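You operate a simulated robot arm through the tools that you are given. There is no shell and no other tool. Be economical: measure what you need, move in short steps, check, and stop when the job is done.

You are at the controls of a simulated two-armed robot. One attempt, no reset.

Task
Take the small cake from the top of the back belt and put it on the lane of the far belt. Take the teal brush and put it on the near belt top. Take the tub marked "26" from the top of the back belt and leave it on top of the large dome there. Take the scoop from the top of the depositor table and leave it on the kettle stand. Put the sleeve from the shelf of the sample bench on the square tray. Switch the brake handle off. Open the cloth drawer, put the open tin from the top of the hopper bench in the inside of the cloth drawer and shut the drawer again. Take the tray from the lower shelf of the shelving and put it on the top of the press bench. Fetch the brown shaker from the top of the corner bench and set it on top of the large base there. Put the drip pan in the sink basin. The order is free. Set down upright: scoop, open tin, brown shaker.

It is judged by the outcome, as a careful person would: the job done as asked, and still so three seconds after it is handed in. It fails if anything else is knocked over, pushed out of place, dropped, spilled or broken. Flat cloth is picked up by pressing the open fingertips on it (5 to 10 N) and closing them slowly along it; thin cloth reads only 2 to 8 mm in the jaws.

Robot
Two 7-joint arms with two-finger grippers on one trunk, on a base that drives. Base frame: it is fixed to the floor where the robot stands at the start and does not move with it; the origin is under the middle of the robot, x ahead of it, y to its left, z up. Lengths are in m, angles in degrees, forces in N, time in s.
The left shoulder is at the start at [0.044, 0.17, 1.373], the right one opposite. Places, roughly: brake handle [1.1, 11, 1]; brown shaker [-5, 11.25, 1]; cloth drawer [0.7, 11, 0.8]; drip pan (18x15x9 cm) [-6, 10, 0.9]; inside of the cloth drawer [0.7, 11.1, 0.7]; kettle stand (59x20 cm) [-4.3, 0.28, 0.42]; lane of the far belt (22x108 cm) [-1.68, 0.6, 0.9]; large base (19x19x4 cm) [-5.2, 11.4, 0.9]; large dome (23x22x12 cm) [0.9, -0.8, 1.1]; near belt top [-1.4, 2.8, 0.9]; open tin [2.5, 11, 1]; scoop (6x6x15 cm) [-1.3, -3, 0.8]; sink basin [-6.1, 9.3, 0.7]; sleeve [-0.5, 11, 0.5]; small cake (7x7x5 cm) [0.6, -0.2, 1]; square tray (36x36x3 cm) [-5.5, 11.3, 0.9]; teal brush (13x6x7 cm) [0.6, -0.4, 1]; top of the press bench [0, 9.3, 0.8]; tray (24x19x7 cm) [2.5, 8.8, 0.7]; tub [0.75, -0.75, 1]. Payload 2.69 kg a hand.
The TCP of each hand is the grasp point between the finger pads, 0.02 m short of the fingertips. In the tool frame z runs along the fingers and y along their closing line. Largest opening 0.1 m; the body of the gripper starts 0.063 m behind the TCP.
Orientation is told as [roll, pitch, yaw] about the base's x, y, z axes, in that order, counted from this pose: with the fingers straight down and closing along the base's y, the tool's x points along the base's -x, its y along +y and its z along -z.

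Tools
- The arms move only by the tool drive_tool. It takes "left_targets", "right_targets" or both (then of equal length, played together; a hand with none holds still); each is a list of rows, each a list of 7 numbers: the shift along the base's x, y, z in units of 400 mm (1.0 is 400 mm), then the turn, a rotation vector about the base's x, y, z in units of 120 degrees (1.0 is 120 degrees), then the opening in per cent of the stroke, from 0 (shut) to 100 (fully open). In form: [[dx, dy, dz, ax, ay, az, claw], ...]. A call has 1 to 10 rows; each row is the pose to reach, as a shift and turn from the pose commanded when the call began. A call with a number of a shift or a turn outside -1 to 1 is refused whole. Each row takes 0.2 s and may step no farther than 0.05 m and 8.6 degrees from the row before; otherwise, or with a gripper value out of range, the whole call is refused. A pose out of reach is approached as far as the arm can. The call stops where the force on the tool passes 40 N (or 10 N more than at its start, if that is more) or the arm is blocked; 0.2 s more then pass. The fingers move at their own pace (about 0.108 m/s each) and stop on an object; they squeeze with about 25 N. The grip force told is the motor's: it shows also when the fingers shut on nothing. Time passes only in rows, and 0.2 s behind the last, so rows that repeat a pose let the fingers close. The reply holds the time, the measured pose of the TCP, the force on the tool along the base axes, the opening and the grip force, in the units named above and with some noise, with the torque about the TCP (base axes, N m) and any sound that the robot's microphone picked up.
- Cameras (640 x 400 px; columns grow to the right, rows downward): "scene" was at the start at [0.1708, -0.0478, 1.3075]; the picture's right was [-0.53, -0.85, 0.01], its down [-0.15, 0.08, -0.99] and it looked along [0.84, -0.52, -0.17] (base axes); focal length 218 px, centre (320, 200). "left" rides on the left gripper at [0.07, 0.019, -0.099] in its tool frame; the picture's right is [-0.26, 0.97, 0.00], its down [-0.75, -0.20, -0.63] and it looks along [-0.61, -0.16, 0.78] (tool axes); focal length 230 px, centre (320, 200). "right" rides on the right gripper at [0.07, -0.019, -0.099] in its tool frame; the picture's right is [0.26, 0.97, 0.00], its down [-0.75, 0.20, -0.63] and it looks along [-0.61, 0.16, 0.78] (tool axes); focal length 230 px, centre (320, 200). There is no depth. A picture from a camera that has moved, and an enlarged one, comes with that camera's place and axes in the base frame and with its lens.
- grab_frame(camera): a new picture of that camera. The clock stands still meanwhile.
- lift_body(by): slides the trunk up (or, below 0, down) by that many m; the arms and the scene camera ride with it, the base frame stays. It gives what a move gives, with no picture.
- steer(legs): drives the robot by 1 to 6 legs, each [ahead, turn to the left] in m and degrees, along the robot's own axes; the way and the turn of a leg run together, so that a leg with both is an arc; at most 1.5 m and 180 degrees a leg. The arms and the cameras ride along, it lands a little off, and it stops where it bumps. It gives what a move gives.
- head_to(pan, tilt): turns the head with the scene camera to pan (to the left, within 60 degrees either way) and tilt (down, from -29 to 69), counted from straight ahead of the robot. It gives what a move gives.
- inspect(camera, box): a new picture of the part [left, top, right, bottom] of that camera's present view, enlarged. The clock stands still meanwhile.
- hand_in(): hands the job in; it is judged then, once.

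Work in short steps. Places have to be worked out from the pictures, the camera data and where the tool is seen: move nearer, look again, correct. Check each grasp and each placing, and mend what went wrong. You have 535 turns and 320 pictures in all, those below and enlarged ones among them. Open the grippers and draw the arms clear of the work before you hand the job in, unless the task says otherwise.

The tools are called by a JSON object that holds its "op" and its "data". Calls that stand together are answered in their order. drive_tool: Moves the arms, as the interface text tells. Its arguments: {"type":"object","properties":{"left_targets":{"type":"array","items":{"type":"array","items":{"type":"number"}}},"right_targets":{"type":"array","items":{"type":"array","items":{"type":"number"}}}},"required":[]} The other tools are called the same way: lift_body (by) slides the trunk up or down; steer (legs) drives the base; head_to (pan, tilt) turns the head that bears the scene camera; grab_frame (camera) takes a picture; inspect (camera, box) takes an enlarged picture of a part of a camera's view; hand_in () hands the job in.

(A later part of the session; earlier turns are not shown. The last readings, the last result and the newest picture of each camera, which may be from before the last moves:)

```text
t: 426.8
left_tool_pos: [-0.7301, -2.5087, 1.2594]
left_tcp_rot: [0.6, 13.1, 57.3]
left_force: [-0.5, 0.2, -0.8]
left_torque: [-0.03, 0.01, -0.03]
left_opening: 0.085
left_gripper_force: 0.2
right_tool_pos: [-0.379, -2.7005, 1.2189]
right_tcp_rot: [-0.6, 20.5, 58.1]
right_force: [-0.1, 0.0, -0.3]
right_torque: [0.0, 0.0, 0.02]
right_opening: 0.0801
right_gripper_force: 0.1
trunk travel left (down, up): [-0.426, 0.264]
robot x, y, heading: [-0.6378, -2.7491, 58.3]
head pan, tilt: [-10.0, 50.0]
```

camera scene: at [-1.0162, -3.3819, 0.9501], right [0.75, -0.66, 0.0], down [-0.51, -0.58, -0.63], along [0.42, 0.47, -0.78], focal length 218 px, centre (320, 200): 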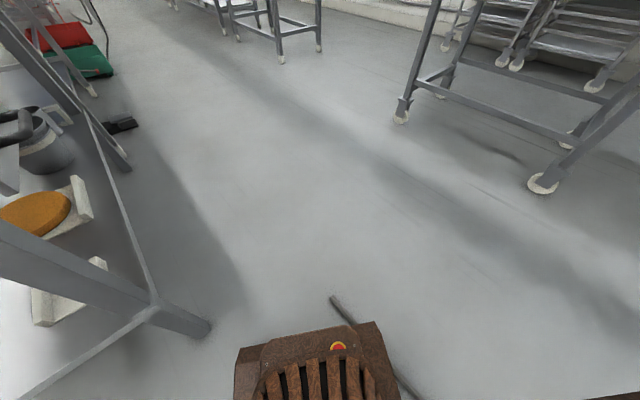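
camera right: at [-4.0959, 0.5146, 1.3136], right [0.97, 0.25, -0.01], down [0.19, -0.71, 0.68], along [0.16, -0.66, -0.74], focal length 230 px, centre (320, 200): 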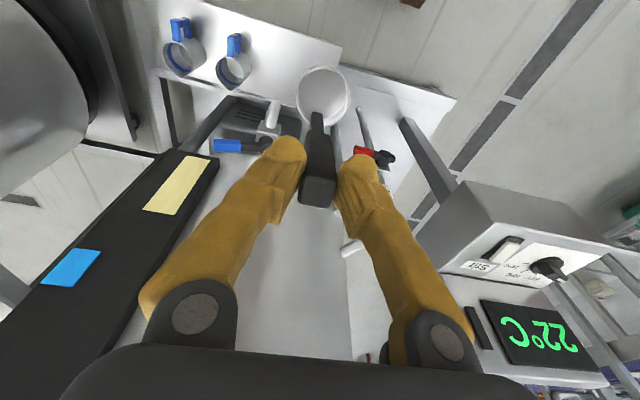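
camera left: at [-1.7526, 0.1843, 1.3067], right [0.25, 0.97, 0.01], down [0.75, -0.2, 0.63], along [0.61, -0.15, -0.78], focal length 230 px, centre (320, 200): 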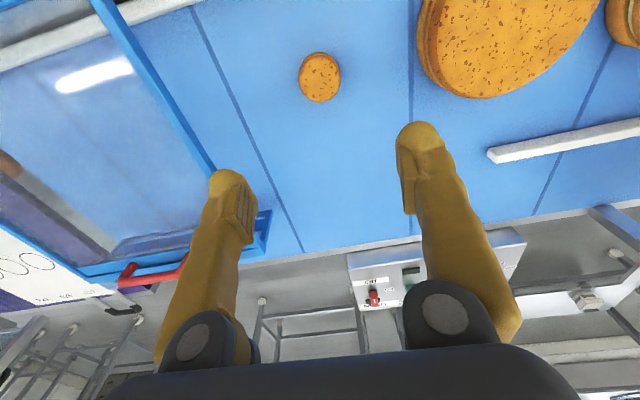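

Passed the gap. Turn to bearing ~79° and drive to beside the back belt.

{"op": "steer", "data": {"legs": [[0, 20]]}}

{"op": "steer", "data": {"legs": [[1.4, 0]]}}

{"op": "steer", "data": {"legs": [[0.6, 0]]}}

```text
t: 427.5
left_tool_pos: [-0.7391, -2.5232, 1.2567]
left_tcp_rot: [-0.9, 11.1, 61.2]
left_force: [54.5, 107.1, 49.0]
left_torque: [-0.35, -1.33, 5.86]
left_opening: 0.0847
left_gripper_force: 0.1
right_tool_pos: [-0.4013, -2.7314, 1.211]
right_tcp_rot: [0.2, 22.9, 56.5]
right_force: [86.7, 123.6, 47.0]
right_torque: [0.47, 0.07, -6.69]
right_opening: 0.0757
right_gripper_force: 0.0
trunk travel left (down, up): [-0.426, 0.264]
robot x, y, heading: [-0.6359, -2.7504, 58.1]
head pan, tilt: [-10.0, 50.0]
stopped in leg 1: the force on the tool passed its limit at 54 N (the readings are from after the stop); the commanded pose is now the measured one
```

```text
t: 434.4
left_tool_pos: [-0.0276, -1.3327, 1.2566]
left_tcp_rot: [-0.2, 11.0, 62.4]
left_force: [48.1, 104.7, 33.0]
left_torque: [-0.22, -1.51, 5.73]
left_opening: 0.0876
left_gripper_force: 1.9
right_tool_pos: [0.3181, -1.5321, 1.2102]
right_tcp_rot: [-0.2, 22.8, 58.0]
right_force: [85.3, 115.0, 36.9]
right_torque: [1.07, 0.9, -6.44]
right_opening: 0.0798
right_gripper_force: 0.1
trunk travel left (down, up): [-0.426, 0.264]
robot x, y, heading: [0.078, -1.5604, 59.7]
head pan, tilt: [-10.0, 50.0]
```

```text
t: 436.8
left_tool_pos: [0.1417, -1.045, 1.2565]
left_tcp_rot: [0.1, 7.7, 63.1]
left_force: [-0.1, 0.6, -0.4]
left_torque: [-0.03, 0.07, 0.01]
left_opening: 0.0847
left_gripper_force: 0.0
right_tool_pos: [0.4855, -1.2488, 1.2099]
right_tcp_rot: [-0.3, 19.7, 56.2]
right_force: [0.9, 0.7, 0.1]
right_torque: [-0.07, 0.01, -0.05]
right_opening: 0.0801
right_gripper_force: 0.0
trunk travel left (down, up): [-0.426, 0.264]
robot x, y, heading: [0.256, -1.2519, 58.9]
head pan, tilt: [-10.0, 50.0]
stopped in leg 1: the robot was blocked; the commanded pose is now the measured one
```

Turn was refused and I drove NE; now stopped at [0.256,-1.25]. Look at the surroundings.

{"op": "head_to", "data": {"pan": 0, "tilt": 35}}

{"op": "grab_frame", "data": {"camera": "scene"}}

```text
t: 437.5
left_tool_pos: [0.1411, -1.0431, 1.2559]
left_tcp_rot: [0.1, 7.2, 63.7]
left_force: [27.2, 66.9, 15.1]
left_torque: [0.04, -1.08, 3.56]
left_opening: 0.0866
left_gripper_force: 1.2
right_tool_pos: [0.4852, -1.2456, 1.2108]
right_tcp_rot: [-0.1, 19.3, 55.9]
right_force: [39.7, 64.9, 12.1]
right_torque: [0.14, -0.64, -3.54]
right_opening: 0.0788
right_gripper_force: 0.0
trunk travel left (down, up): [-0.426, 0.264]
robot x, y, heading: [0.259, -1.2524, 58.9]
head pan, tilt: [0.0, 35.0]
```

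```text
217 pictures are left
camera scene: at [0.3394, -1.1126, 1.094], right [0.86, -0.52, 0.0], down [-0.3, -0.49, -0.82], along [0.42, 0.7, -0.58], focal length 218 px, centre (320, 200)
```

scene: 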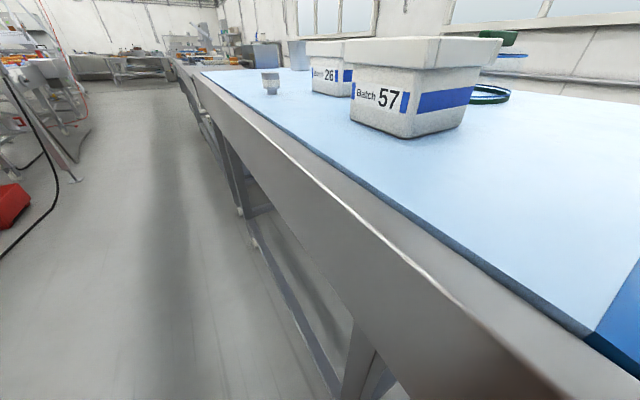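

I'm right at the belt's south front. Back off, then extend the hands off my own chest.

{"op": "steer", "data": {"legs": [[-0.4, 0]]}}

{"op": "drive_tool", "data": {"left_targets": [[0.05, 0.085, 0, 0.015, -0.01, 0, 85], [0.1, 0.17, 0, 0.03, -0.02, 0, 85], [0.155, 0.257, 0, 0.05, -0.03, 0, 85], [0.207, 0.342, 0, 0.06, -0.035, 0, 85], [0.24, 0.4, 0, 0.06, -0.035, 0, 85], [0.24, 0.4, 0, 0.06, -0.035, 0, 85]], "right_targets": [[0.05, 0.085, 0.02, 0.035, -0.02, 0, 80], [0.1, 0.17, 0.04, 0.07, -0.045, 0, 80], [0.155, 0.257, 0.06, 0.1, -0.065, 0, 80], [0.207, 0.342, 0.08, 0.13, -0.085, 0, 80], [0.24, 0.4, 0.1, 0.13, -0.085, 0, 80], [0.24, 0.4, 0.1, 0.13, -0.085, 0, 80]]}}

```text
t: 438.3
left_tool_pos: [0.1444, -1.0351, 1.2529]
left_tcp_rot: [-0.7, 4.9, 66.7]
left_force: [48.0, 99.1, 40.0]
left_torque: [-0.07, -1.03, 5.69]
left_opening: 0.0873
left_gripper_force: 1.7
right_tool_pos: [0.488, -1.2372, 1.2083]
right_tcp_rot: [1.3, 17.3, 53.7]
right_force: [86.7, 102.9, 49.1]
right_torque: [0.76, 0.53, -5.66]
right_opening: 0.0743
right_gripper_force: 0.1
trunk travel left (down, up): [-0.426, 0.264]
robot x, y, heading: [0.253, -1.2595, 58.9]
head pan, tilt: [0.0, 35.0]
stopped in leg 1: the force on the tool passed its limit at 96 N (the readings are from after the stop); the commanded pose is now the measured one
```

```text
t: 439.7
left_tool_pos: [0.231, -0.8919, 1.2506]
left_tcp_rot: [-1.0, -2.0, 65.2]
left_force: [-1.1, 0.5, -0.4]
left_torque: [0.02, 0.0, -0.02]
left_opening: 0.0851
left_gripper_force: 0.1
right_tool_pos: [0.5782, -1.0935, 1.2456]
right_tcp_rot: [1.3, 0.0, 54.9]
right_force: [0.7, 0.2, -0.5]
right_torque: [-0.01, 0.05, 0.0]
right_opening: 0.0797
right_gripper_force: 0.0
trunk travel left (down, up): [-0.426, 0.264]
robot x, y, heading: [0.2556, -1.2586, 58.6]
head pan, tilt: [0.0, 35.0]
```

Hands are free again. Now back off 0.4 m.

{"op": "steer", "data": {"legs": [[-0.45, 0]]}}

{"op": "steer", "data": {"legs": [[0, 18], [0, 18], [0, 18], [0, 12]]}}

```text
t: 442.4
left_tool_pos: [-0.002, -1.2806, 1.2512]
left_tcp_rot: [-0.9, -2.1, 65.6]
left_force: [-0.1, 0.1, -0.2]
left_torque: [-0.02, -0.02, -0.01]
left_opening: 0.0852
left_gripper_force: 0.1
right_tool_pos: [0.3452, -1.4781, 1.2455]
right_tcp_rot: [1.3, 0.1, 55.2]
right_force: [0.0, -1.1, -0.2]
right_torque: [0.0, 0.0, 0.0]
right_opening: 0.0799
right_gripper_force: 0.0
trunk travel left (down, up): [-0.426, 0.264]
robot x, y, heading: [0.0242, -1.6454, 59.2]
head pan, tilt: [0.0, 35.0]
```

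```text
t: 446.7
left_tool_pos: [-0.3123, -1.5301, 1.252]
left_tcp_rot: [-0.9, -2.2, 130.9]
left_force: [0.2, -1.0, -0.3]
left_torque: [-0.01, -0.02, 0.02]
left_opening: 0.0851
left_gripper_force: 0.1
right_tool_pos: [0.0142, -1.2981, 1.2465]
right_tcp_rot: [1.2, -0.1, 120.7]
right_force: [-0.3, -0.3, 0.3]
right_torque: [0.0, -0.03, -0.01]
right_opening: 0.0799
right_gripper_force: 0.1
trunk travel left (down, up): [-0.426, 0.264]
robot x, y, heading: [0.0219, -1.6447, 124.6]
head pan, tilt: [0.0, 35.0]
```

Adjust heading to ~103°, drive 1 m north, then turn to face +x.

{"op": "steer", "data": {"legs": [[0, -21]]}}

{"op": "steer", "data": {"legs": [[1.0, 0]]}}

{"op": "steer", "data": {"legs": [[0, -18], [0, -18], [0, -18], [0, -18], [0, -18], [0, -13]]}}

```text
t: 448.2
left_tool_pos: [-0.2418, -1.4342, 1.2533]
left_tcp_rot: [-0.9, -2.5, 109.7]
left_force: [-0.7, 0.1, 0.3]
left_torque: [0.0, -0.02, -0.01]
left_opening: 0.085
left_gripper_force: 0.1
right_tool_pos: [0.1463, -1.3365, 1.2476]
right_tcp_rot: [1.2, -0.4, 99.4]
right_force: [-0.7, 0.0, -0.5]
right_torque: [0.0, -0.02, -0.03]
right_opening: 0.0802
right_gripper_force: 0.0
trunk travel left (down, up): [-0.426, 0.264]
robot x, y, heading: [0.0233, -1.6446, 103.3]
head pan, tilt: [0.0, 35.0]
```

```text
t: 453.3
left_tool_pos: [-0.4498, -0.5009, 1.246]
left_tcp_rot: [-0.6, -0.6, 108.5]
left_force: [0.4, -0.6, 0.5]
left_torque: [-0.01, 0.01, -0.03]
left_opening: 0.085
left_gripper_force: 0.1
right_tool_pos: [-0.0592, -0.4102, 1.2398]
right_tcp_rot: [1.0, 1.6, 98.2]
right_force: [-0.4, -0.3, -0.1]
right_torque: [-0.01, 0.05, -0.03]
right_opening: 0.08
right_gripper_force: 0.1
trunk travel left (down, up): [-0.426, 0.264]
robot x, y, heading: [-0.1911, -0.7002, 102.1]
head pan, tilt: [0.0, 35.0]
```

```text
t: 459.6
left_tool_pos: [0.045, -0.4975, 1.2481]
left_tcp_rot: [-0.6, -1.0, 4.8]
left_force: [0.1, -0.3, 0.9]
left_torque: [0.01, 0.02, 0.0]
left_opening: 0.0851
left_gripper_force: 0.1
right_tool_pos: [0.0408, -0.8995, 1.2409]
right_tcp_rot: [1.0, 1.4, -5.5]
right_force: [-0.2, 0.3, 0.3]
right_torque: [0.0, 0.0, -0.01]
right_opening: 0.0802
right_gripper_force: 0.1
trunk travel left (down, up): [-0.426, 0.264]
robot x, y, heading: [-0.1907, -0.6957, -1.6]
head pan, tilt: [0.0, 35.0]
```

Facing the belt at y≈-0.70. Drive ahead 0.35 and look.

{"op": "steer", "data": {"legs": [[0.35, 0]]}}

{"op": "grab_frame", "data": {"camera": "scene"}}

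```text
t: 461.9
left_tool_pos: [0.3841, -0.5058, 1.2417]
left_tcp_rot: [-0.2, 0.8, 4.9]
left_force: [0.2, -0.2, 0.7]
left_torque: [0.02, 0.01, -0.03]
left_opening: 0.0846
left_gripper_force: 0.2
right_tool_pos: [0.3786, -0.9076, 1.2343]
right_tcp_rot: [0.7, 3.2, -5.5]
right_force: [-0.1, -0.1, -0.3]
right_torque: [-0.01, 0.07, -0.02]
right_opening: 0.0799
right_gripper_force: 0.1
trunk travel left (down, up): [-0.426, 0.264]
robot x, y, heading: [0.1638, -0.7023, -1.4]
head pan, tilt: [0.0, 35.0]
```

```text
216 pictures are left
camera scene: at [0.3398, -0.7074, 1.0916], right [-0.02, -1.0, 0.0], down [-0.59, 0.01, -0.81], along [0.81, -0.02, -0.59], focal length 218 px, centre (320, 200)
```

scene: 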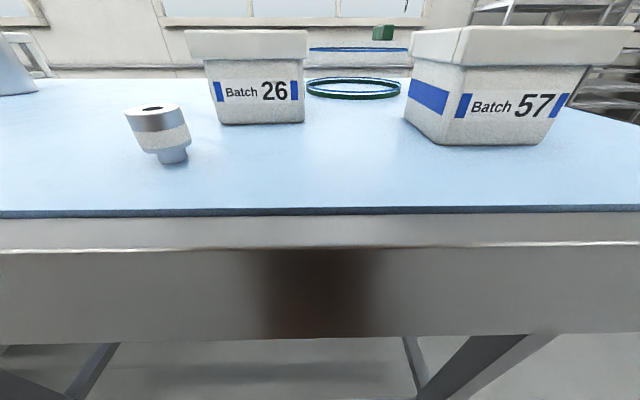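

I see tub 26 ahead-left, and the glass dome with rings behind. Look with both hand cameras.

{"op": "grab_frame", "data": {"camera": "right"}}

{"op": "grab_frame", "data": {"camera": "left"}}

{"op": "inspect", "data": {"camera": "scene", "box": [180, 10, 440, 150]}}

```text
215 pictures are left
camera right: at [0.3132, -0.9201, 1.3375], right [-0.16, 0.99, 0.03], down [0.8, 0.12, 0.59], along [0.58, 0.12, -0.81], focal length 230 px, centre (320, 200)
```

right: 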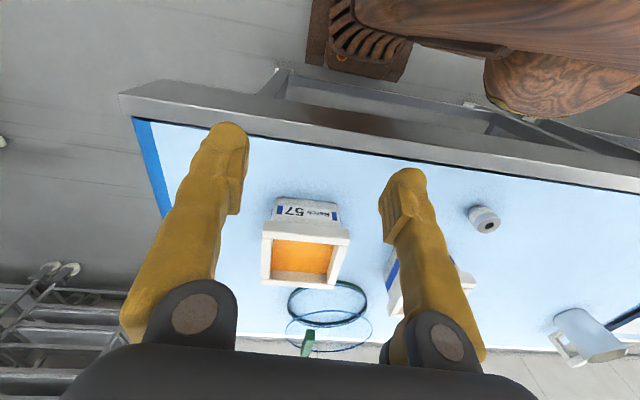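

```text
214 pictures are left
camera left: at [0.3133, -0.4919, 1.3413], right [0.17, 0.98, -0.01], down [0.77, -0.13, 0.62], along [0.61, -0.12, -0.78], focal length 230 px, centre (320, 200)
```

left: 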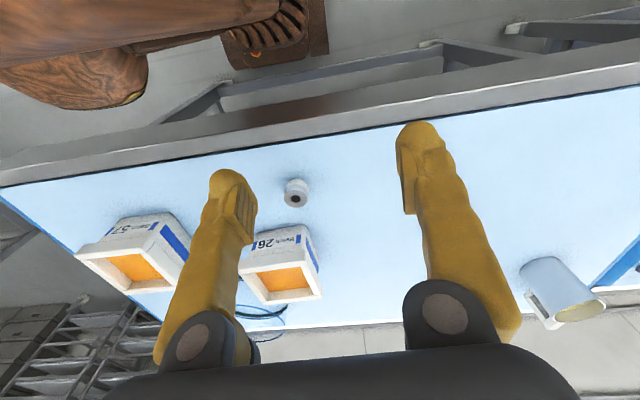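

```text
2.46 times, centred on (310, 80) of scene
camera zoom: at [0.3398, -0.7074, 1.0916], right [-0.02, -1.0, 0.0], down [-0.59, 0.01, -0.81], along [0.81, -0.02, -0.59], focal length 537 px, centre (345, 495)
```

zoom: 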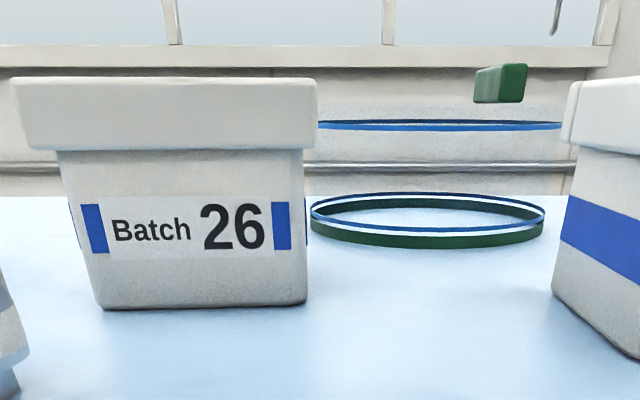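

Dome top is a flat ring at z≈1.076, centre [0.875,-0.795], with a green handle block near y≈-0.84; the tub (base ~10.5 cm) can sit centred near y≈-0.755. Tub is at [0.675,-0.637]. I'll lift it with both hands gripping its left and right walls, tools pitched forward for reach. First test the pitched reach up high.

{"op": "drive_tool", "data": {"left_targets": [[0.1, -0.02, 0.02, 0, -0.03, -0.005, 60], [0.2, -0.04, 0.04, 0, -0.06, -0.01, 60], [0.3, -0.06, 0.06, 0, -0.09, -0.015, 60], [0.4, -0.08, 0.08, 0, -0.12, -0.02, 60], [0.5, -0.1, 0.1, 0, -0.15, -0.025, 60], [0.6, -0.12, 0.12, 0, -0.18, -0.03, 60], [0.7, -0.14, 0.13, 0, -0.21, -0.035, 60], [0.8, -0.15, 0.14, 0, -0.24, -0.04, 60], [0.9, -0.16, 0.15, 0, -0.27, -0.04, 60], [1.0, -0.16, 0.15, 0, -0.3, -0.04, 60]], "right_targets": [[0.1, 0.02, 0.02, 0, -0.03, 0.005, 60], [0.2, 0.04, 0.04, 0, -0.06, 0.01, 60], [0.3, 0.06, 0.06, 0, -0.09, 0.015, 60], [0.4, 0.08, 0.08, 0, -0.12, 0.02, 60], [0.5, 0.1, 0.1, 0, -0.15, 0.025, 60], [0.6, 0.12, 0.12, 0, -0.18, 0.03, 60], [0.7, 0.14, 0.13, 0, -0.21, 0.035, 60], [0.8, 0.16, 0.14, 0, -0.24, 0.04, 60], [0.9, 0.18, 0.15, 0, -0.27, 0.045, 60], [1.0, 0.2, 0.15, 0, -0.3, 0.045, 60]]}}

```text
t: 464.1
left_tool_pos: [0.7639, -0.5672, 1.3071]
left_tcp_rot: [-2.0, -35.9, 0.5]
left_force: [0.5, 0.7, 0.2]
left_torque: [0.03, 0.04, -0.01]
left_opening: 0.06
left_gripper_force: 0.1
right_tool_pos: [0.7615, -0.8257, 1.2956]
right_tcp_rot: [2.6, -33.6, -0.3]
right_force: [-1.1, -0.4, -0.7]
right_torque: [0.02, 0.06, 0.01]
right_opening: 0.0601
right_gripper_force: 0.1
trunk travel left (down, up): [-0.426, 0.264]
robot x, y, heading: [0.163, -0.705, -1.3]
head pan, tilt: [0.0, 35.0]
```

Works well. Test the final position over the dome (hands at x≈0.875).

{"op": "drive_tool", "data": {"left_targets": [[0.1, -0.1, 0, 0, -0.02, 0, 60], [0.2, -0.2, -0.05, 0, -0.03, 0, 60], [0.28, -0.3, -0.1, 0, -0.03, 0, 60], [0.28, -0.3, -0.15, 0, -0.03, 0, 60], [0.28, -0.3, -0.15, 0, -0.03, 0, 60]], "right_targets": [[0.1, 0, 0, 0, -0.03, 0, 60], [0.2, 0, -0.05, 0, -0.05, 0, 60], [0.28, 0, -0.1, 0, -0.05, 0, 60], [0.28, 0, -0.15, 0, -0.05, 0, 60], [0.28, 0, -0.15, 0, -0.05, 0, 60]]}}

{"op": "grab_frame", "data": {"camera": "right"}}

```text
refused: row 1 steps farther than a row can; nothing moved
```

```text
212 pictures are left
camera right: at [0.6494, -0.8468, 1.3392], right [-0.23, 0.97, -0.11], down [0.27, 0.17, 0.95], along [0.93, 0.19, -0.3], focal length 230 px, centre (320, 200)
```

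right: 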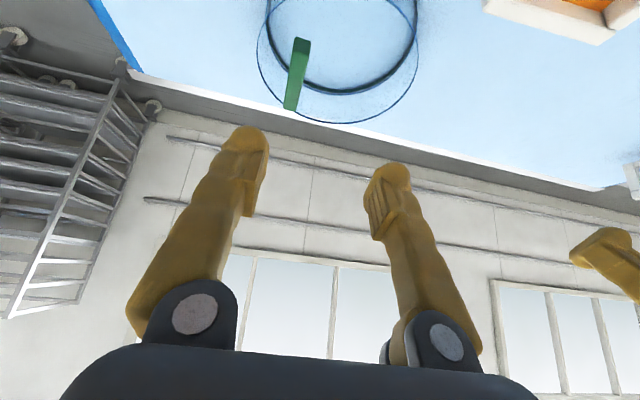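

The picture fixes it: top ring centre [0.88,-0.80], bar along x at y≈-0.85. Tub centre should go to ≈[0.88,-0.765]. Redo the reach test with shorter rows.

{"op": "drive_tool", "data": {"left_targets": [[0.08, -0.08, 0, 0, -0.02, 0, 60], [0.16, -0.16, -0.03, 0, -0.03, 0, 60], [0.24, -0.24, -0.06, 0, -0.03, 0, 60], [0.29, -0.32, -0.1, 0, -0.03, 0, 60], [0.29, -0.32, -0.15, 0, -0.03, 0, 60], [0.29, -0.32, -0.15, 0, -0.03, 0, 60]], "right_targets": [[0.08, 0, 0, 0, -0.03, 0, 60], [0.16, 0, -0.03, 0, -0.05, 0, 60], [0.24, 0, -0.06, 0, -0.05, 0, 60], [0.29, 0, -0.1, 0, -0.05, 0, 60], [0.29, 0, -0.15, 0, -0.05, 0, 60], [0.29, 0, -0.15, 0, -0.05, 0, 60]]}}

```text
t: 465.1
left_tool_pos: [0.8522, -0.6863, 1.2889]
left_tcp_rot: [-1.7, -40.4, 0.3]
left_force: [-1.9, -0.1, 0.0]
left_torque: [0.0, -0.07, 0.02]
left_opening: 0.0601
left_gripper_force: 0.1
left hand out of reach, approached as far as the arm can: row 4
right_tool_pos: [0.8473, -0.8259, 1.2855]
right_tcp_rot: [2.8, -41.1, -0.4]
right_force: [-1.3, -0.2, 0.9]
right_torque: [0.0, -0.12, -0.05]
right_opening: 0.0597
right_gripper_force: 0.1
trunk travel left (down, up): [-0.426, 0.264]
robot x, y, heading: [0.1622, -0.707, -1.3]
head pan, tilt: [0.0, 35.0]
stopped in row 4 (right hand): the arm was blocked; the commanded pose is now the measured one
```

Only ~2 cm short; raising the trunk and a bit more pitch will do. Now bring both hands back above the tub's side walls.

{"op": "drive_tool", "data": {"left_targets": [[-0.08, 0.05, 0.05, 0, 0, 0, 55], [-0.16, 0.1, 0.05, 0, 0, 0.01, 55], [-0.25, 0.15, 0.03, 0.005, 0, 0.02, 55], [-0.35, 0.2, -0.02, 0.01, 0, 0.03, 55], [-0.43, 0.25, -0.07, 0.015, 0, 0.04, 55], [-0.48, 0.28, -0.13, 0.015, 0, 0.045, 55], [-0.48, 0.28, -0.15, 0.015, 0, 0.045, 55], [-0.48, 0.28, -0.15, 0.015, 0, 0.045, 55]], "right_targets": [[-0.08, 0.05, 0.05, 0, 0, 0, 55], [-0.16, 0.1, 0.05, 0, 0, 0.01, 55], [-0.25, 0.15, 0.03, -0.01, 0, 0.02, 55], [-0.34, 0.2, -0.02, -0.015, 0, 0.03, 55], [-0.4, 0.25, -0.07, -0.02, 0, 0.04, 55], [-0.44, 0.3, -0.13, -0.02, 0, 0.045, 55], [-0.44, 0.315, -0.15, -0.02, 0, 0.045, 55], [-0.44, 0.315, -0.15, -0.02, 0, 0.045, 55]]}}

{"op": "grab_frame", "data": {"camera": "left"}}

{"op": "grab_frame", "data": {"camera": "scene"}}

```text
t: 465.4
left_tool_pos: [0.8191, -0.6765, 1.3057]
left_tcp_rot: [-1.8, -41.0, 0.4]
left_force: [-0.7, 0.4, 0.4]
left_torque: [0.0, -0.06, 0.0]
left_opening: 0.0549
left_gripper_force: 0.0
right_tool_pos: [0.8169, -0.8167, 1.3001]
right_tcp_rot: [2.6, -41.6, -0.4]
right_force: [-0.8, 0.3, 0.3]
right_torque: [-0.02, -0.06, -0.01]
right_opening: 0.0549
right_gripper_force: 0.1
trunk travel left (down, up): [-0.426, 0.264]
robot x, y, heading: [0.162, -0.7022, -1.6]
head pan, tilt: [0.0, 35.0]
stopped in row 1 (left hand): the arm was blocked; the commanded pose is now the measured one
```

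```text
211 pictures are left
camera left: at [0.7019, -0.655, 1.3337], right [0.21, 0.97, 0.15], down [0.15, -0.18, 0.97], along [0.97, -0.18, -0.18], focal length 230 px, centre (320, 200)
```

left: 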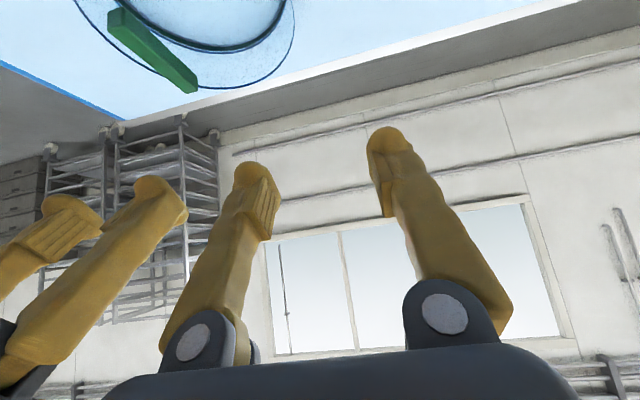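

```text
210 pictures are left
camera scene: at [0.3368, -0.7069, 1.0922], right [-0.02, -1.0, 0.0], down [-0.59, 0.01, -0.81], along [0.81, -0.02, -0.59], focal length 218 px, centre (320, 200)
```

scene: 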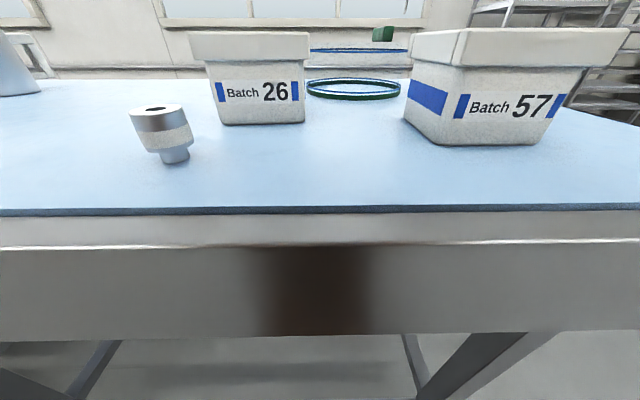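

Retry the retreat toward the tub.

{"op": "drive_tool", "data": {"left_targets": [[-0.08, 0.05, 0.02, 0, 0, 0, 55], [-0.16, 0.1, 0.02, 0, 0, 0.01, 55], [-0.24, 0.15, 0.0, 0.005, 0, 0.02, 55], [-0.32, 0.2, -0.05, 0.01, 0, 0.03, 55], [-0.38, 0.25, -0.12, 0.015, 0, 0.04, 55], [-0.4, 0.26, -0.2, 0.015, 0, 0.045, 55], [-0.4, 0.26, -0.2, 0.015, 0, 0.045, 55]], "right_targets": [[-0.08, 0.03, 0.02, 0, 0, 0, 55], [-0.16, 0.07, 0.02, 0, 0, 0.01, 55], [-0.24, 0.12, 0.0, -0.01, 0, 0.02, 55], [-0.3, 0.17, -0.05, -0.015, 0, 0.03, 55], [-0.34, 0.23, -0.12, -0.02, 0, 0.04, 55], [-0.36, 0.28, -0.2, -0.02, 0, 0.045, 55], [-0.36, 0.29, -0.2, -0.02, 0, 0.045, 55]]}}

{"op": "grab_frame", "data": {"camera": "left"}}

{"op": "grab_frame", "data": {"camera": "right"}}

```text
t: 467.0
left_tool_pos: [0.6603, -0.5677, 1.2086]
left_tcp_rot: [0.6, -39.4, 4.2]
left_force: [-0.5, 1.0, 0.5]
left_torque: [0.01, 0.01, 0.0]
left_opening: 0.0547
left_gripper_force: 0.0
right_tool_pos: [0.6776, -0.7001, 1.2195]
right_tcp_rot: [-0.6, -41.4, 7.1]
right_force: [0.0, -0.7, 0.5]
right_torque: [-0.03, 0.04, -0.05]
right_opening: 0.0551
right_gripper_force: 0.0
trunk travel left (down, up): [-0.426, 0.264]
robot x, y, heading: [0.1593, -0.7041, -1.6]
head pan, tilt: [0.0, 35.0]
```

```text
209 pictures are left
camera left: at [0.5425, -0.5589, 1.2404], right [0.12, 0.98, 0.17], down [0.2, -0.19, 0.96], along [0.97, -0.08, -0.22], focal length 230 px, centre (320, 200)
```

left: 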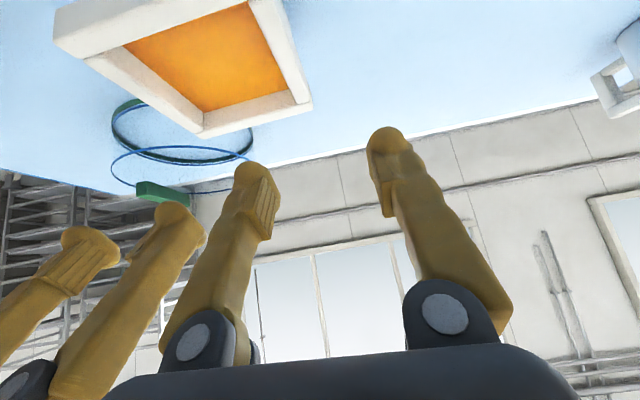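

```text
208 pictures are left
camera right: at [0.5622, -0.7307, 1.2471], right [-0.3, 0.94, -0.18], down [0.12, 0.22, 0.97], along [0.94, 0.27, -0.18], focal length 230 px, centre (320, 200)
```

right: 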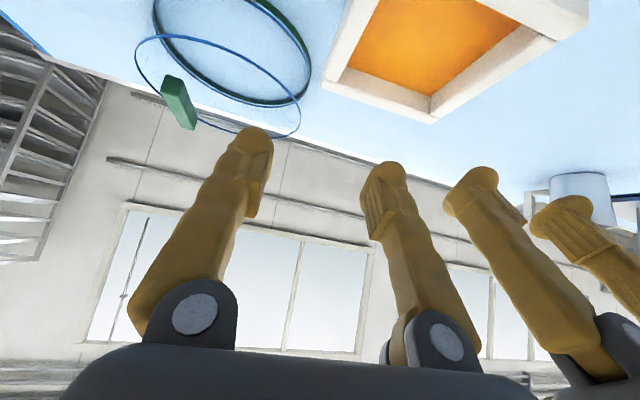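

Clear views: tub rim is a 12.4 cm square, yaw ~5°, centre [0.686,-0.636], top z≈1.10, lip ~1.7 cm. Set left hand over the +y lip at [0.668,-0.584] and right over the −y lip at [0.706,-0.688].

{"op": "drive_tool", "data": {"left_targets": [[0.02, -0.04, -0.04, 0, 0, 0.005, 45], [0.02, -0.04, -0.1, 0, 0, 0.005, 45], [0.02, -0.04, -0.15, 0, 0, 0.005, 45], [0.02, -0.04, -0.15, 0, 0, 0.005, 45]], "right_targets": [[0.06, 0.03, -0.04, 0.005, 0, -0.01, 45], [0.072, 0.03, -0.1, 0.005, 0, -0.015, 45], [0.072, 0.03, -0.175, 0.005, 0, -0.015, 45], [0.072, 0.03, -0.175, 0.005, 0, -0.015, 45]]}}

{"op": "grab_frame", "data": {"camera": "left"}}

{"op": "grab_frame", "data": {"camera": "right"}}

{"op": "head_to", "data": {"pan": 0, "tilt": 15}}

{"op": "grab_frame", "data": {"camera": "scene"}}

```text
t: 468.0
left_tool_pos: [0.6676, -0.5865, 1.1628]
left_tcp_rot: [0.5, -41.2, 4.8]
left_force: [-0.9, 0.3, 0.9]
left_torque: [-0.06, -0.01, 0.0]
left_opening: 0.0451
left_gripper_force: 0.0
right_tool_pos: [0.7068, -0.6926, 1.1534]
right_tcp_rot: [1.3, -41.9, 3.8]
right_force: [-0.6, 0.3, -0.4]
right_torque: [0.01, 0.03, 0.03]
right_opening: 0.0449
right_gripper_force: 0.0
trunk travel left (down, up): [-0.426, 0.264]
robot x, y, heading: [0.1622, -0.7059, -1.4]
head pan, tilt: [0.0, 35.0]
```

```text
207 pictures are left
camera left: at [0.5497, -0.5783, 1.1911], right [0.11, 0.98, 0.18], down [0.17, -0.19, 0.97], along [0.98, -0.07, -0.19], focal length 230 px, centre (320, 200)
```

left: 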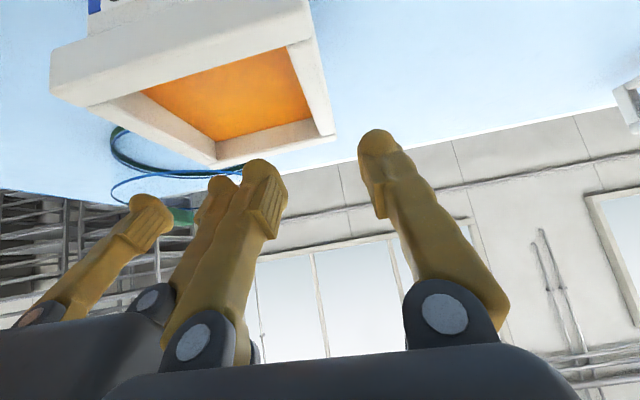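

```text
206 pictures are left
camera right: at [0.5908, -0.719, 1.1805], right [-0.27, 0.95, -0.16], down [0.12, 0.2, 0.97], along [0.96, 0.24, -0.17], focal length 230 px, centre (320, 200)
```

right: 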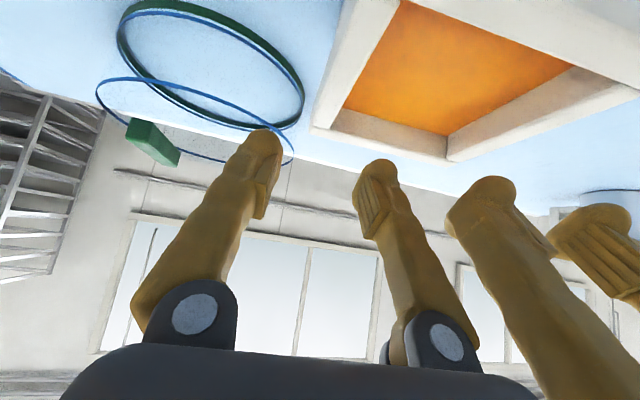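

```text
t: 468.9
left_tool_pos: [0.6694, -0.5853, 1.1627]
left_tcp_rot: [0.6, -41.1, 4.8]
left_force: [-0.6, 0.1, -0.5]
left_torque: [-0.01, 0.0, -0.01]
left_opening: 0.0448
left_gripper_force: 0.0
right_tool_pos: [0.7079, -0.6934, 1.1508]
right_tcp_rot: [1.2, -41.6, 3.6]
right_force: [0.5, -0.2, 0.9]
right_torque: [0.01, 0.01, -0.01]
right_opening: 0.0447
right_gripper_force: 0.0
trunk travel left (down, up): [-0.426, 0.264]
robot x, y, heading: [0.1637, -0.705, -1.4]
head pan, tilt: [0.0, 15.0]
```

```text
205 pictures are left
camera scene: at [0.3452, -0.7074, 1.1235], right [-0.02, -1.0, 0.0], down [-0.28, 0.01, -0.96], along [0.96, -0.02, -0.28], focal length 218 px, centre (320, 200)
```

scene: 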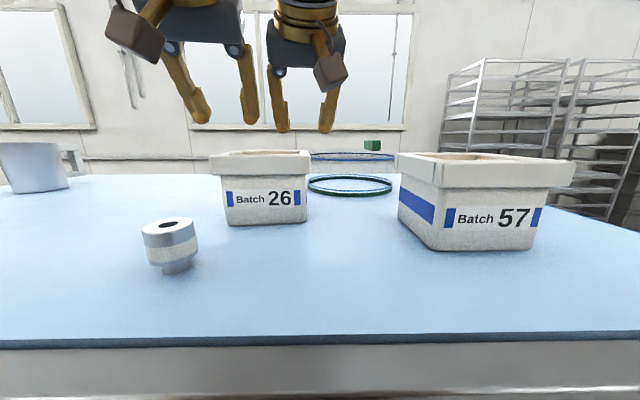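

Alignment agrees. Descend both hands onto the lips (z≈1.088).

{"op": "drive_tool", "data": {"left_targets": [[0, 0.003, -0.08, 0, 0, 0, 45], [0, 0.003, -0.16, 0, 0, 0, 45], [0, 0.003, -0.187, 0, 0, 0, 45], [0, 0.003, -0.187, 0, 0, 0, 45]], "right_targets": [[0, 0.013, -0.08, 0, 0, 0, 45], [0, 0.013, -0.14, 0, 0, 0, 45], [0, 0.013, -0.157, 0, 0, 0, 45], [0, 0.013, -0.157, 0, 0, 0, 45]]}}

{"op": "grab_frame", "data": {"camera": "left"}}

{"op": "grab_frame", "data": {"camera": "right"}}

```text
t: 469.9
left_tool_pos: [0.6688, -0.5821, 1.0943]
left_tcp_rot: [1.8, -39.7, 4.9]
left_force: [1.2, 0.6, 0.5]
left_torque: [-0.02, -0.02, 0.01]
left_opening: 0.0449
left_gripper_force: 0.0
left hand out of reach, approached as far as the arm can: row 2, 3, 4
right_tool_pos: [0.7133, -0.6907, 1.1083]
right_tcp_rot: [3.4, -42.8, 1.4]
right_force: [-0.3, 0.0, 1.5]
right_torque: [0.01, 0.0, 0.03]
right_opening: 0.0451
right_gripper_force: 0.1
trunk travel left (down, up): [-0.426, 0.264]
robot x, y, heading: [0.166, -0.7077, -1.5]
head pan, tilt: [0.0, 15.0]
```

```text
204 pictures are left
camera left: at [0.5503, -0.5769, 1.1256], right [0.1, 0.98, 0.19], down [0.2, -0.2, 0.96], along [0.98, -0.06, -0.21], focal length 230 px, centre (320, 200)
```

left: 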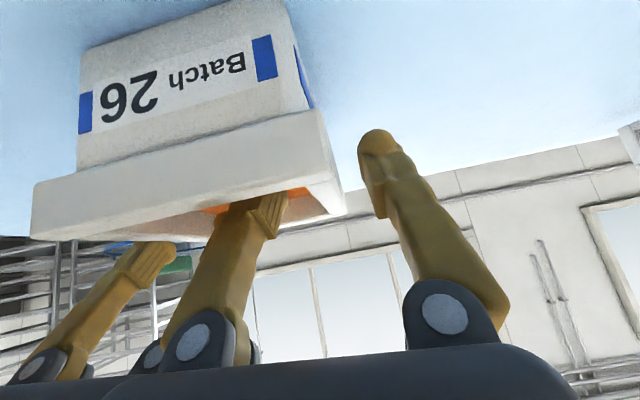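

```text
203 pictures are left
camera right: at [0.5968, -0.7161, 1.1325], right [-0.25, 0.96, -0.13], down [0.11, 0.16, 0.98], along [0.96, 0.23, -0.15], focal length 230 px, centre (320, 200)
```

right: 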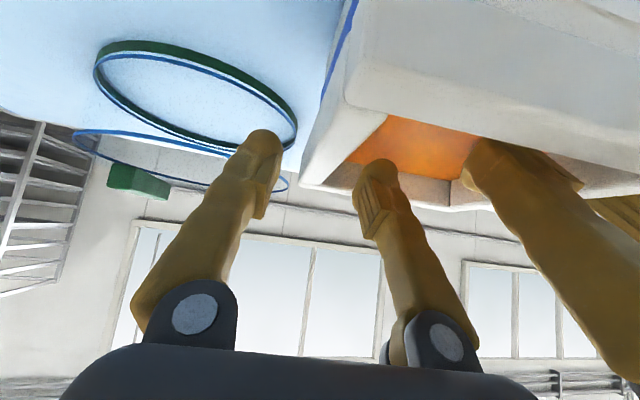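

Both hands straddle the walls. Lower the trunk 1.5 cm and close both.

{"op": "lift_body", "data": {"by": -0.016}}

{"op": "drive_tool", "data": {"left_targets": [[0, 0, 0, 0, 0, 0, 30], [0, 0, 0, 0, 0, 0, 5], [0, 0, 0, 0, 0, 0, 5], [0, 0, 0, 0, 0, 0, 5]], "right_targets": [[0, 0, 0, 0, 0, 0, 30], [0, 0, 0, 0, 0, 0, 5], [0, 0, 0, 0, 0, 0, 5], [0, 0, 0, 0, 0, 0, 5]]}}

{"op": "grab_frame", "data": {"camera": "scene"}}

```text
t: 470.5
left_tool_pos: [0.6682, -0.5831, 1.0798]
left_tcp_rot: [1.6, -40.0, 4.9]
left_force: [3.6, 1.2, 6.9]
left_torque: [-0.24, 0.26, 0.13]
left_opening: 0.0447
left_gripper_force: 0.1
right_tool_pos: [0.7147, -0.693, 1.0889]
right_tcp_rot: [3.4, -42.5, 1.0]
right_force: [0.4, -0.4, 0.1]
right_torque: [0.01, 0.03, 0.0]
right_opening: 0.0451
right_gripper_force: 0.0
trunk travel left (down, up): [-0.41, 0.28]
robot x, y, heading: [0.1628, -0.703, -1.5]
head pan, tilt: [0.0, 15.0]
```

```text
t: 471.5
left_tool_pos: [0.6675, -0.583, 1.0787]
left_tcp_rot: [1.6, -39.8, 4.9]
left_force: [0.0, 4.8, -0.1]
left_torque: [0.08, 0.43, 0.02]
left_opening: 0.0145
left_gripper_force: 24.5
right_tool_pos: [0.7142, -0.6945, 1.0882]
right_tcp_rot: [3.5, -42.3, 0.9]
right_force: [0.2, -7.0, 10.2]
right_torque: [-0.29, -0.31, 0.27]
right_opening: 0.0145
right_gripper_force: 25.1
trunk travel left (down, up): [-0.41, 0.28]
robot x, y, heading: [0.1622, -0.7049, -1.4]
head pan, tilt: [0.0, 15.0]
```

```text
202 pictures are left
camera scene: at [0.3447, -0.7076, 1.1076], right [-0.02, -1.0, 0.0], down [-0.28, 0.01, -0.96], along [0.96, -0.02, -0.28], focal length 218 px, centre (320, 200)
```

scene: 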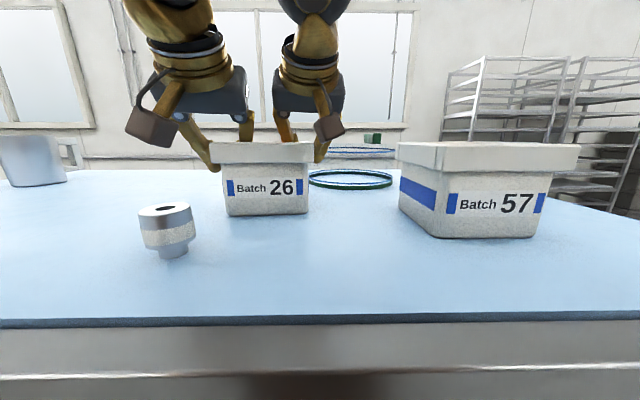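

Both gripped at 14.5 mm. Lift 0.15 m with the trunk.

{"op": "lift_body", "data": {"by": 0.15}}

{"op": "grab_frame", "data": {"camera": "scene"}}

```text
t: 473.2
left_tool_pos: [0.6692, -0.5822, 1.2296]
left_tcp_rot: [1.5, -39.9, 5.1]
left_force: [-4.4, 10.7, -3.7]
left_torque: [0.05, 0.11, 0.11]
left_opening: 0.0142
left_gripper_force: 24.8
right_tool_pos: [0.7155, -0.6962, 1.2341]
right_tcp_rot: [3.7, -41.7, 0.5]
right_force: [4.0, -11.1, -4.2]
right_torque: [-0.09, -0.14, -0.06]
right_opening: 0.014
right_gripper_force: 25.1
trunk travel left (down, up): [-0.56, 0.13]
robot x, y, heading: [0.1626, -0.7061, -1.3]
head pan, tilt: [0.0, 15.0]
```

```text
201 pictures are left
camera scene: at [0.3484, -0.7074, 1.2573], right [-0.02, -1.0, 0.0], down [-0.28, 0.01, -0.96], along [0.96, -0.02, -0.28], focal length 218 px, centre (320, 200)
```

scene: 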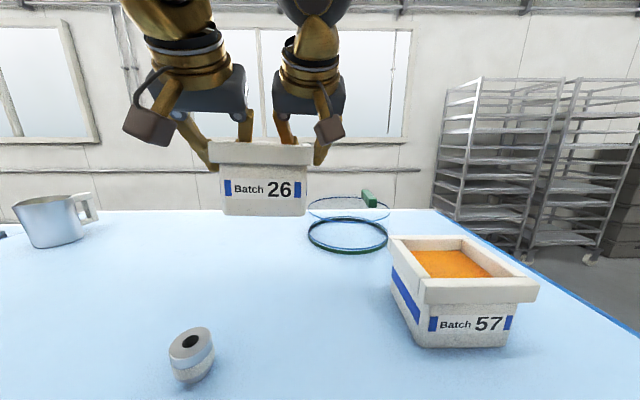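

Level and steady. Move both hands together over the dome (+0.194, −0.127).

{"op": "drive_tool", "data": {"left_targets": [[0.06, -0.04, 0.01, 0, 0, 0, 5], [0.12, -0.08, 0.02, 0, 0, 0, 5], [0.18, -0.12, 0.02, 0, 0, 0, 5], [0.24, -0.16, 0.02, 0, 0, 0, 5], [0.3, -0.2, 0.02, 0, 0, 0, 5], [0.36, -0.24, 0.02, 0, 0, 0, 5], [0.42, -0.28, 0.02, 0, 0, 0, 5], [0.485, -0.318, 0.02, 0, 0, 0, 5], [0.485, -0.318, 0.02, 0, 0, 0, 5]], "right_targets": [[0.06, -0.04, 0.01, 0, 0, 0, 5], [0.12, -0.08, 0.02, 0, 0, 0, 5], [0.18, -0.12, 0.02, 0, 0, 0, 5], [0.24, -0.16, 0.02, 0, 0, 0, 5], [0.3, -0.2, 0.02, 0, 0, 0, 5], [0.36, -0.24, 0.02, 0, 0, 0, 5], [0.42, -0.28, 0.02, 0, 0, 0, 5], [0.485, -0.318, 0.02, 0, 0, 0, 5], [0.485, -0.318, 0.02, 0, 0, 0, 5]]}}

{"op": "grab_frame", "data": {"camera": "scene"}}

```text
t: 474.8
left_tool_pos: [0.8249, -0.6616, 1.2695]
left_tcp_rot: [-6.1, -40.8, 13.0]
left_force: [-3.1, -13.1, -12.2]
left_torque: [0.28, 0.47, -0.52]
left_opening: 0.0176
left_gripper_force: 25.7
right_tool_pos: [0.8508, -0.7765, 1.2474]
right_tcp_rot: [1.7, -43.6, 4.7]
right_force: [1.1, 12.8, 2.8]
right_torque: [0.37, -0.33, -0.07]
right_opening: 0.016
right_gripper_force: 25.2
trunk travel left (down, up): [-0.56, 0.13]
robot x, y, heading: [0.1628, -0.7047, -1.4]
head pan, tilt: [0.0, 15.0]
stopped in row 7 (left hand): the force on the tool passed its limit at 46 N (the readings are from after the stop); the commanded pose is now the measured one
```

```text
200 pictures are left
camera scene: at [0.3469, -0.7071, 1.2578], right [-0.02, -1.0, 0.0], down [-0.27, 0.01, -0.96], along [0.96, -0.02, -0.27], focal length 218 px, centre (320, 200)
```

scene: 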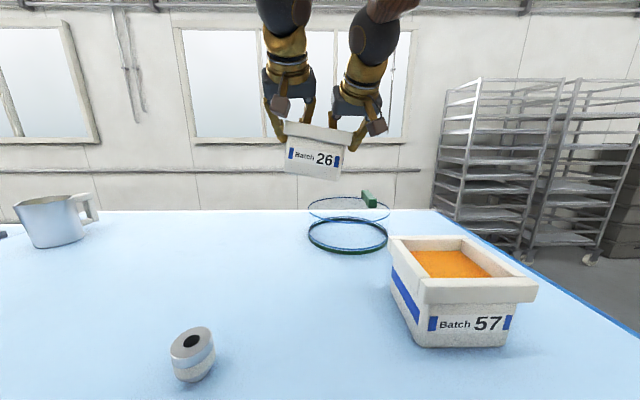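

Left hand got ahead/high, tilting the tub ~6°. Level it: lower the left 2.7 cm and undo its twist.

{"op": "drive_tool", "data": {"left_targets": [[-0.015, 0, -0.02, 0.016, 0.002, -0.008, 5], [-0.03, 0, -0.045, 0.032, 0.004, -0.016, 5], [-0.05, 0, -0.067, 0.0475, 0.007, -0.025, 5], [-0.05, 0, -0.067, 0.0475, 0.007, -0.025, 5]], "right_targets": [[0, 0, 0, 0.004, 0, -0.008, 5], [0, 0, 0, 0.008, 0, -0.016, 5], [0, 0, 0, 0.0125, 0, -0.024, 5], [0, 0, 0, 0.0125, 0, -0.024, 5]]}}

{"op": "grab_frame", "data": {"camera": "scene"}}

```text
t: 475.3
left_tool_pos: [0.7993, -0.6541, 1.2789]
left_tcp_rot: [-5.6, -42.0, 12.4]
left_force: [-1.7, -6.6, -7.3]
left_torque: [0.16, 0.3, -0.22]
left_opening: 0.017
left_gripper_force: 25.1
right_tool_pos: [0.8273, -0.7684, 1.2601]
right_tcp_rot: [2.6, -44.7, 3.4]
right_force: [-0.8, 8.6, 0.8]
right_torque: [0.14, -0.28, 0.05]
right_opening: 0.0149
right_gripper_force: 24.6
trunk travel left (down, up): [-0.56, 0.13]
robot x, y, heading: [0.1635, -0.7059, -1.4]
head pan, tilt: [0.0, 15.0]
stopped in row 2 (left hand): the force on the tool passed its limit at 46 N (the readings are from after the stop); the commanded pose is now the measured one
```

```text
199 pictures are left
camera scene: at [0.3442, -0.7067, 1.2581], right [-0.02, -1.0, 0.0], down [-0.27, 0.01, -0.96], along [0.96, -0.02, -0.27], focal length 218 px, centre (320, 200)
```

scene: 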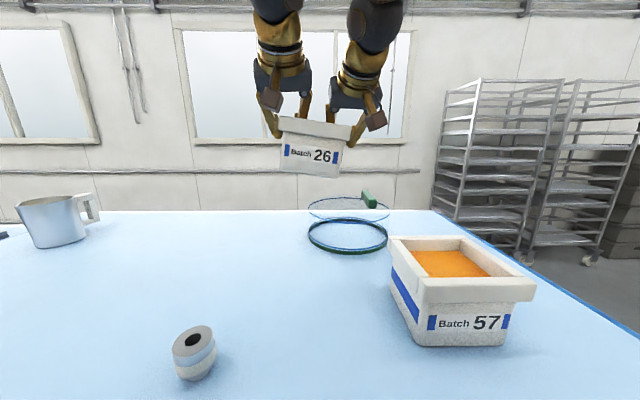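

Forces spiked at the start; try gentler small steps with only the left hand.

{"op": "drive_tool", "data": {"left_targets": [[0, 0, -0.008, 0.006, 0, -0.003, 5], [0, 0, -0.016, 0.012, 0, -0.006, 5], [0, 0, -0.024, 0.018, 0, -0.009, 5], [0, 0, -0.032, 0.024, 0, -0.012, 5], [0, 0, -0.04, 0.03, 0, -0.015, 5], [-0.01, 0, -0.048, 0.036, 0, -0.018, 5]]}}

```text
t: 476.4
left_tool_pos: [0.7833, -0.6465, 1.2929]
left_tcp_rot: [-6.0, -43.8, 12.1]
left_force: [-3.1, -13.8, -10.1]
left_torque: [0.29, 0.52, -0.49]
left_opening: 0.0176
left_gripper_force: 25.5
right_tool_pos: [0.8073, -0.7625, 1.2731]
right_tcp_rot: [3.2, -46.0, 3.4]
right_force: [0.4, 12.4, 3.2]
right_torque: [0.21, -0.37, -0.06]
right_opening: 0.0153
right_gripper_force: 24.4
trunk travel left (down, up): [-0.56, 0.13]
robot x, y, heading: [0.1654, -0.7038, -1.2]
head pan, tilt: [0.0, 15.0]
stopped in row 5 (left hand): the force on the tool passed its limit at 41 N (the readings are from after the stop); the commanded pose is now the measured one
```

The left arm is at its reach limit there. Better: set the tub down again near where it was, move the base slightly right/forward, and regrip with steeper tools. First retreat both hands gently.

{"op": "drive_tool", "data": {"left_targets": [[-0.03, 0.012, -0.005, 0, 0, 0, 5], [-0.06, 0.024, -0.015, 0, 0.004, 0, 5], [-0.1, 0.036, -0.025, 0, 0.008, 0, 5], [-0.14, 0.048, -0.035, 0, 0.012, 0, 5], [-0.18, 0.06, -0.045, 0, 0.016, 0, 5], [-0.22, 0.072, -0.055, 0, 0.02, 0, 5], [-0.25, 0.084, -0.06, 0, 0.02, 0, 5], [-0.25, 0.084, -0.06, 0, 0.02, 0, 5]], "right_targets": [[-0.03, 0.012, 0, 0, 0, 0, 5], [-0.06, 0.024, 0, 0, 0.004, 0, 5], [-0.1, 0.036, -0.01, 0, 0.008, 0, 5], [-0.14, 0.048, -0.015, 0, 0.012, 0, 5], [-0.18, 0.06, -0.02, 0, 0.016, 0, 5], [-0.22, 0.072, -0.025, 0, 0.02, 0, 5], [-0.25, 0.084, -0.025, 0, 0.02, 0, 5], [-0.25, 0.084, -0.025, 0, 0.02, 0, 5]]}}

{"op": "grab_frame", "data": {"camera": "scene"}}

```text
t: 478.2
left_tool_pos: [0.69, -0.6178, 1.2661]
left_tcp_rot: [-4.8, -41.5, 10.8]
left_force: [4.0, -30.9, -5.6]
left_torque: [-0.11, -0.5, -0.59]
left_opening: 0.0167
left_gripper_force: 24.8
right_tool_pos: [0.7154, -0.7353, 1.2578]
right_tcp_rot: [4.3, -43.0, 2.3]
right_force: [-3.6, 30.5, -2.2]
right_torque: [0.06, 0.61, 0.24]
right_opening: 0.015
right_gripper_force: 25.1
trunk travel left (down, up): [-0.56, 0.13]
robot x, y, heading: [0.1625, -0.7047, -1.3]
head pan, tilt: [0.0, 15.0]
```

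```text
198 pictures are left
camera scene: at [0.3493, -0.7076, 1.2572], right [-0.02, -1.0, 0.0], down [-0.28, 0.01, -0.96], along [0.96, -0.02, -0.28], focal length 218 px, centre (320, 200)
```

scene: 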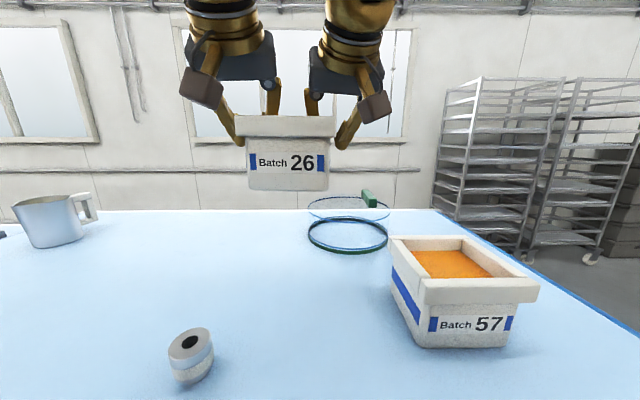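

Tub is level again. Ease the sideways tension and lower it to the belt with the trunk.

{"op": "drive_tool", "data": {"left_targets": [[-0.01, -0.007, 0, 0, 0, 0, 5], [-0.02, -0.014, 0, 0, 0, 0, 5], [-0.02, -0.014, 0, 0, 0, 0, 5]], "right_targets": [[-0.01, 0.007, 0, 0, 0, 0, 5], [-0.02, 0.014, 0, 0, 0, 0, 5], [-0.02, 0.014, 0, 0, 0, 0, 5]]}}

{"op": "lift_body", "data": {"by": -0.17}}

```text
t: 479.0
left_tool_pos: [0.6808, -0.6174, 1.2652]
left_tcp_rot: [-4.4, -41.1, 11.1]
left_force: [-6.8, 19.3, -3.9]
left_torque: [0.14, -0.52, 0.02]
left_opening: 0.0162
left_gripper_force: 25.2
right_tool_pos: [0.7073, -0.7344, 1.2591]
right_tcp_rot: [4.0, -43.0, 1.9]
right_force: [7.0, -19.4, -4.7]
right_torque: [-0.15, 0.57, -0.3]
right_opening: 0.0148
right_gripper_force: 25.6
trunk travel left (down, up): [-0.56, 0.13]
robot x, y, heading: [0.1613, -0.7023, -1.4]
head pan, tilt: [0.0, 15.0]
```

```text
t: 479.7
left_tool_pos: [0.6552, -0.6182, 1.2402]
left_tcp_rot: [-4.7, -42.2, 11.5]
left_force: [-3.1, -9.6, -4.3]
left_torque: [0.01, -0.27, -0.44]
left_opening: 0.0159
left_gripper_force: 25.3
right_tool_pos: [0.6844, -0.7327, 1.2382]
right_tcp_rot: [4.4, -44.6, 1.6]
right_force: [0.1, 9.4, -2.5]
right_torque: [0.12, 0.22, -0.03]
right_opening: 0.0147
right_gripper_force: 25.4
trunk travel left (down, up): [-0.525, 0.165]
robot x, y, heading: [0.1608, -0.7029, -1.4]
head pan, tilt: [0.0, 15.0]
stopped: the force on the tool passed its limit at 40 N (the readings are from after the stop); the commanded pose is now the measured one
```

Continue lowering in smaller bits.

{"op": "lift_body", "data": {"by": -0.1}}

{"op": "grab_frame", "data": {"camera": "scene"}}

```text
t: 481.1
left_tool_pos: [0.6607, -0.6183, 1.1375]
left_tcp_rot: [-4.5, -42.2, 11.3]
left_force: [-1.4, -13.8, -7.5]
left_torque: [0.19, 0.5, -0.5]
left_opening: 0.0161
left_gripper_force: 25.3
right_tool_pos: [0.6878, -0.7334, 1.1369]
right_tcp_rot: [4.3, -44.4, 1.7]
right_force: [-0.5, 14.8, -1.2]
right_torque: [0.13, -0.39, 0.03]
right_opening: 0.0145
right_gripper_force: 25.5
trunk travel left (down, up): [-0.425, 0.265]
robot x, y, heading: [0.1647, -0.7072, -1.6]
head pan, tilt: [0.0, 15.0]
```

```text
197 pictures are left
camera scene: at [0.3458, -0.7075, 1.1225], right [-0.02, -1.0, 0.0], down [-0.28, 0.01, -0.96], along [0.96, -0.02, -0.28], focal length 218 px, centre (320, 200)
```

scene: 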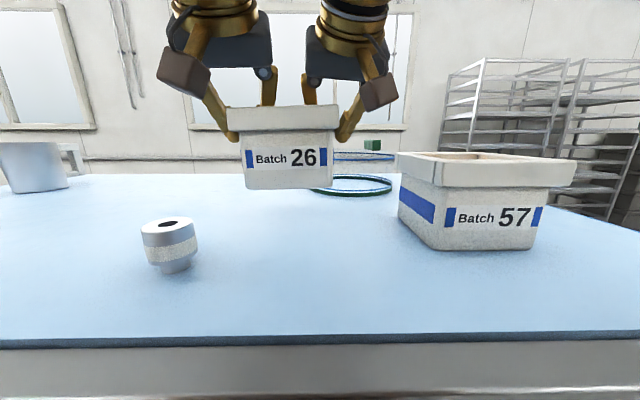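

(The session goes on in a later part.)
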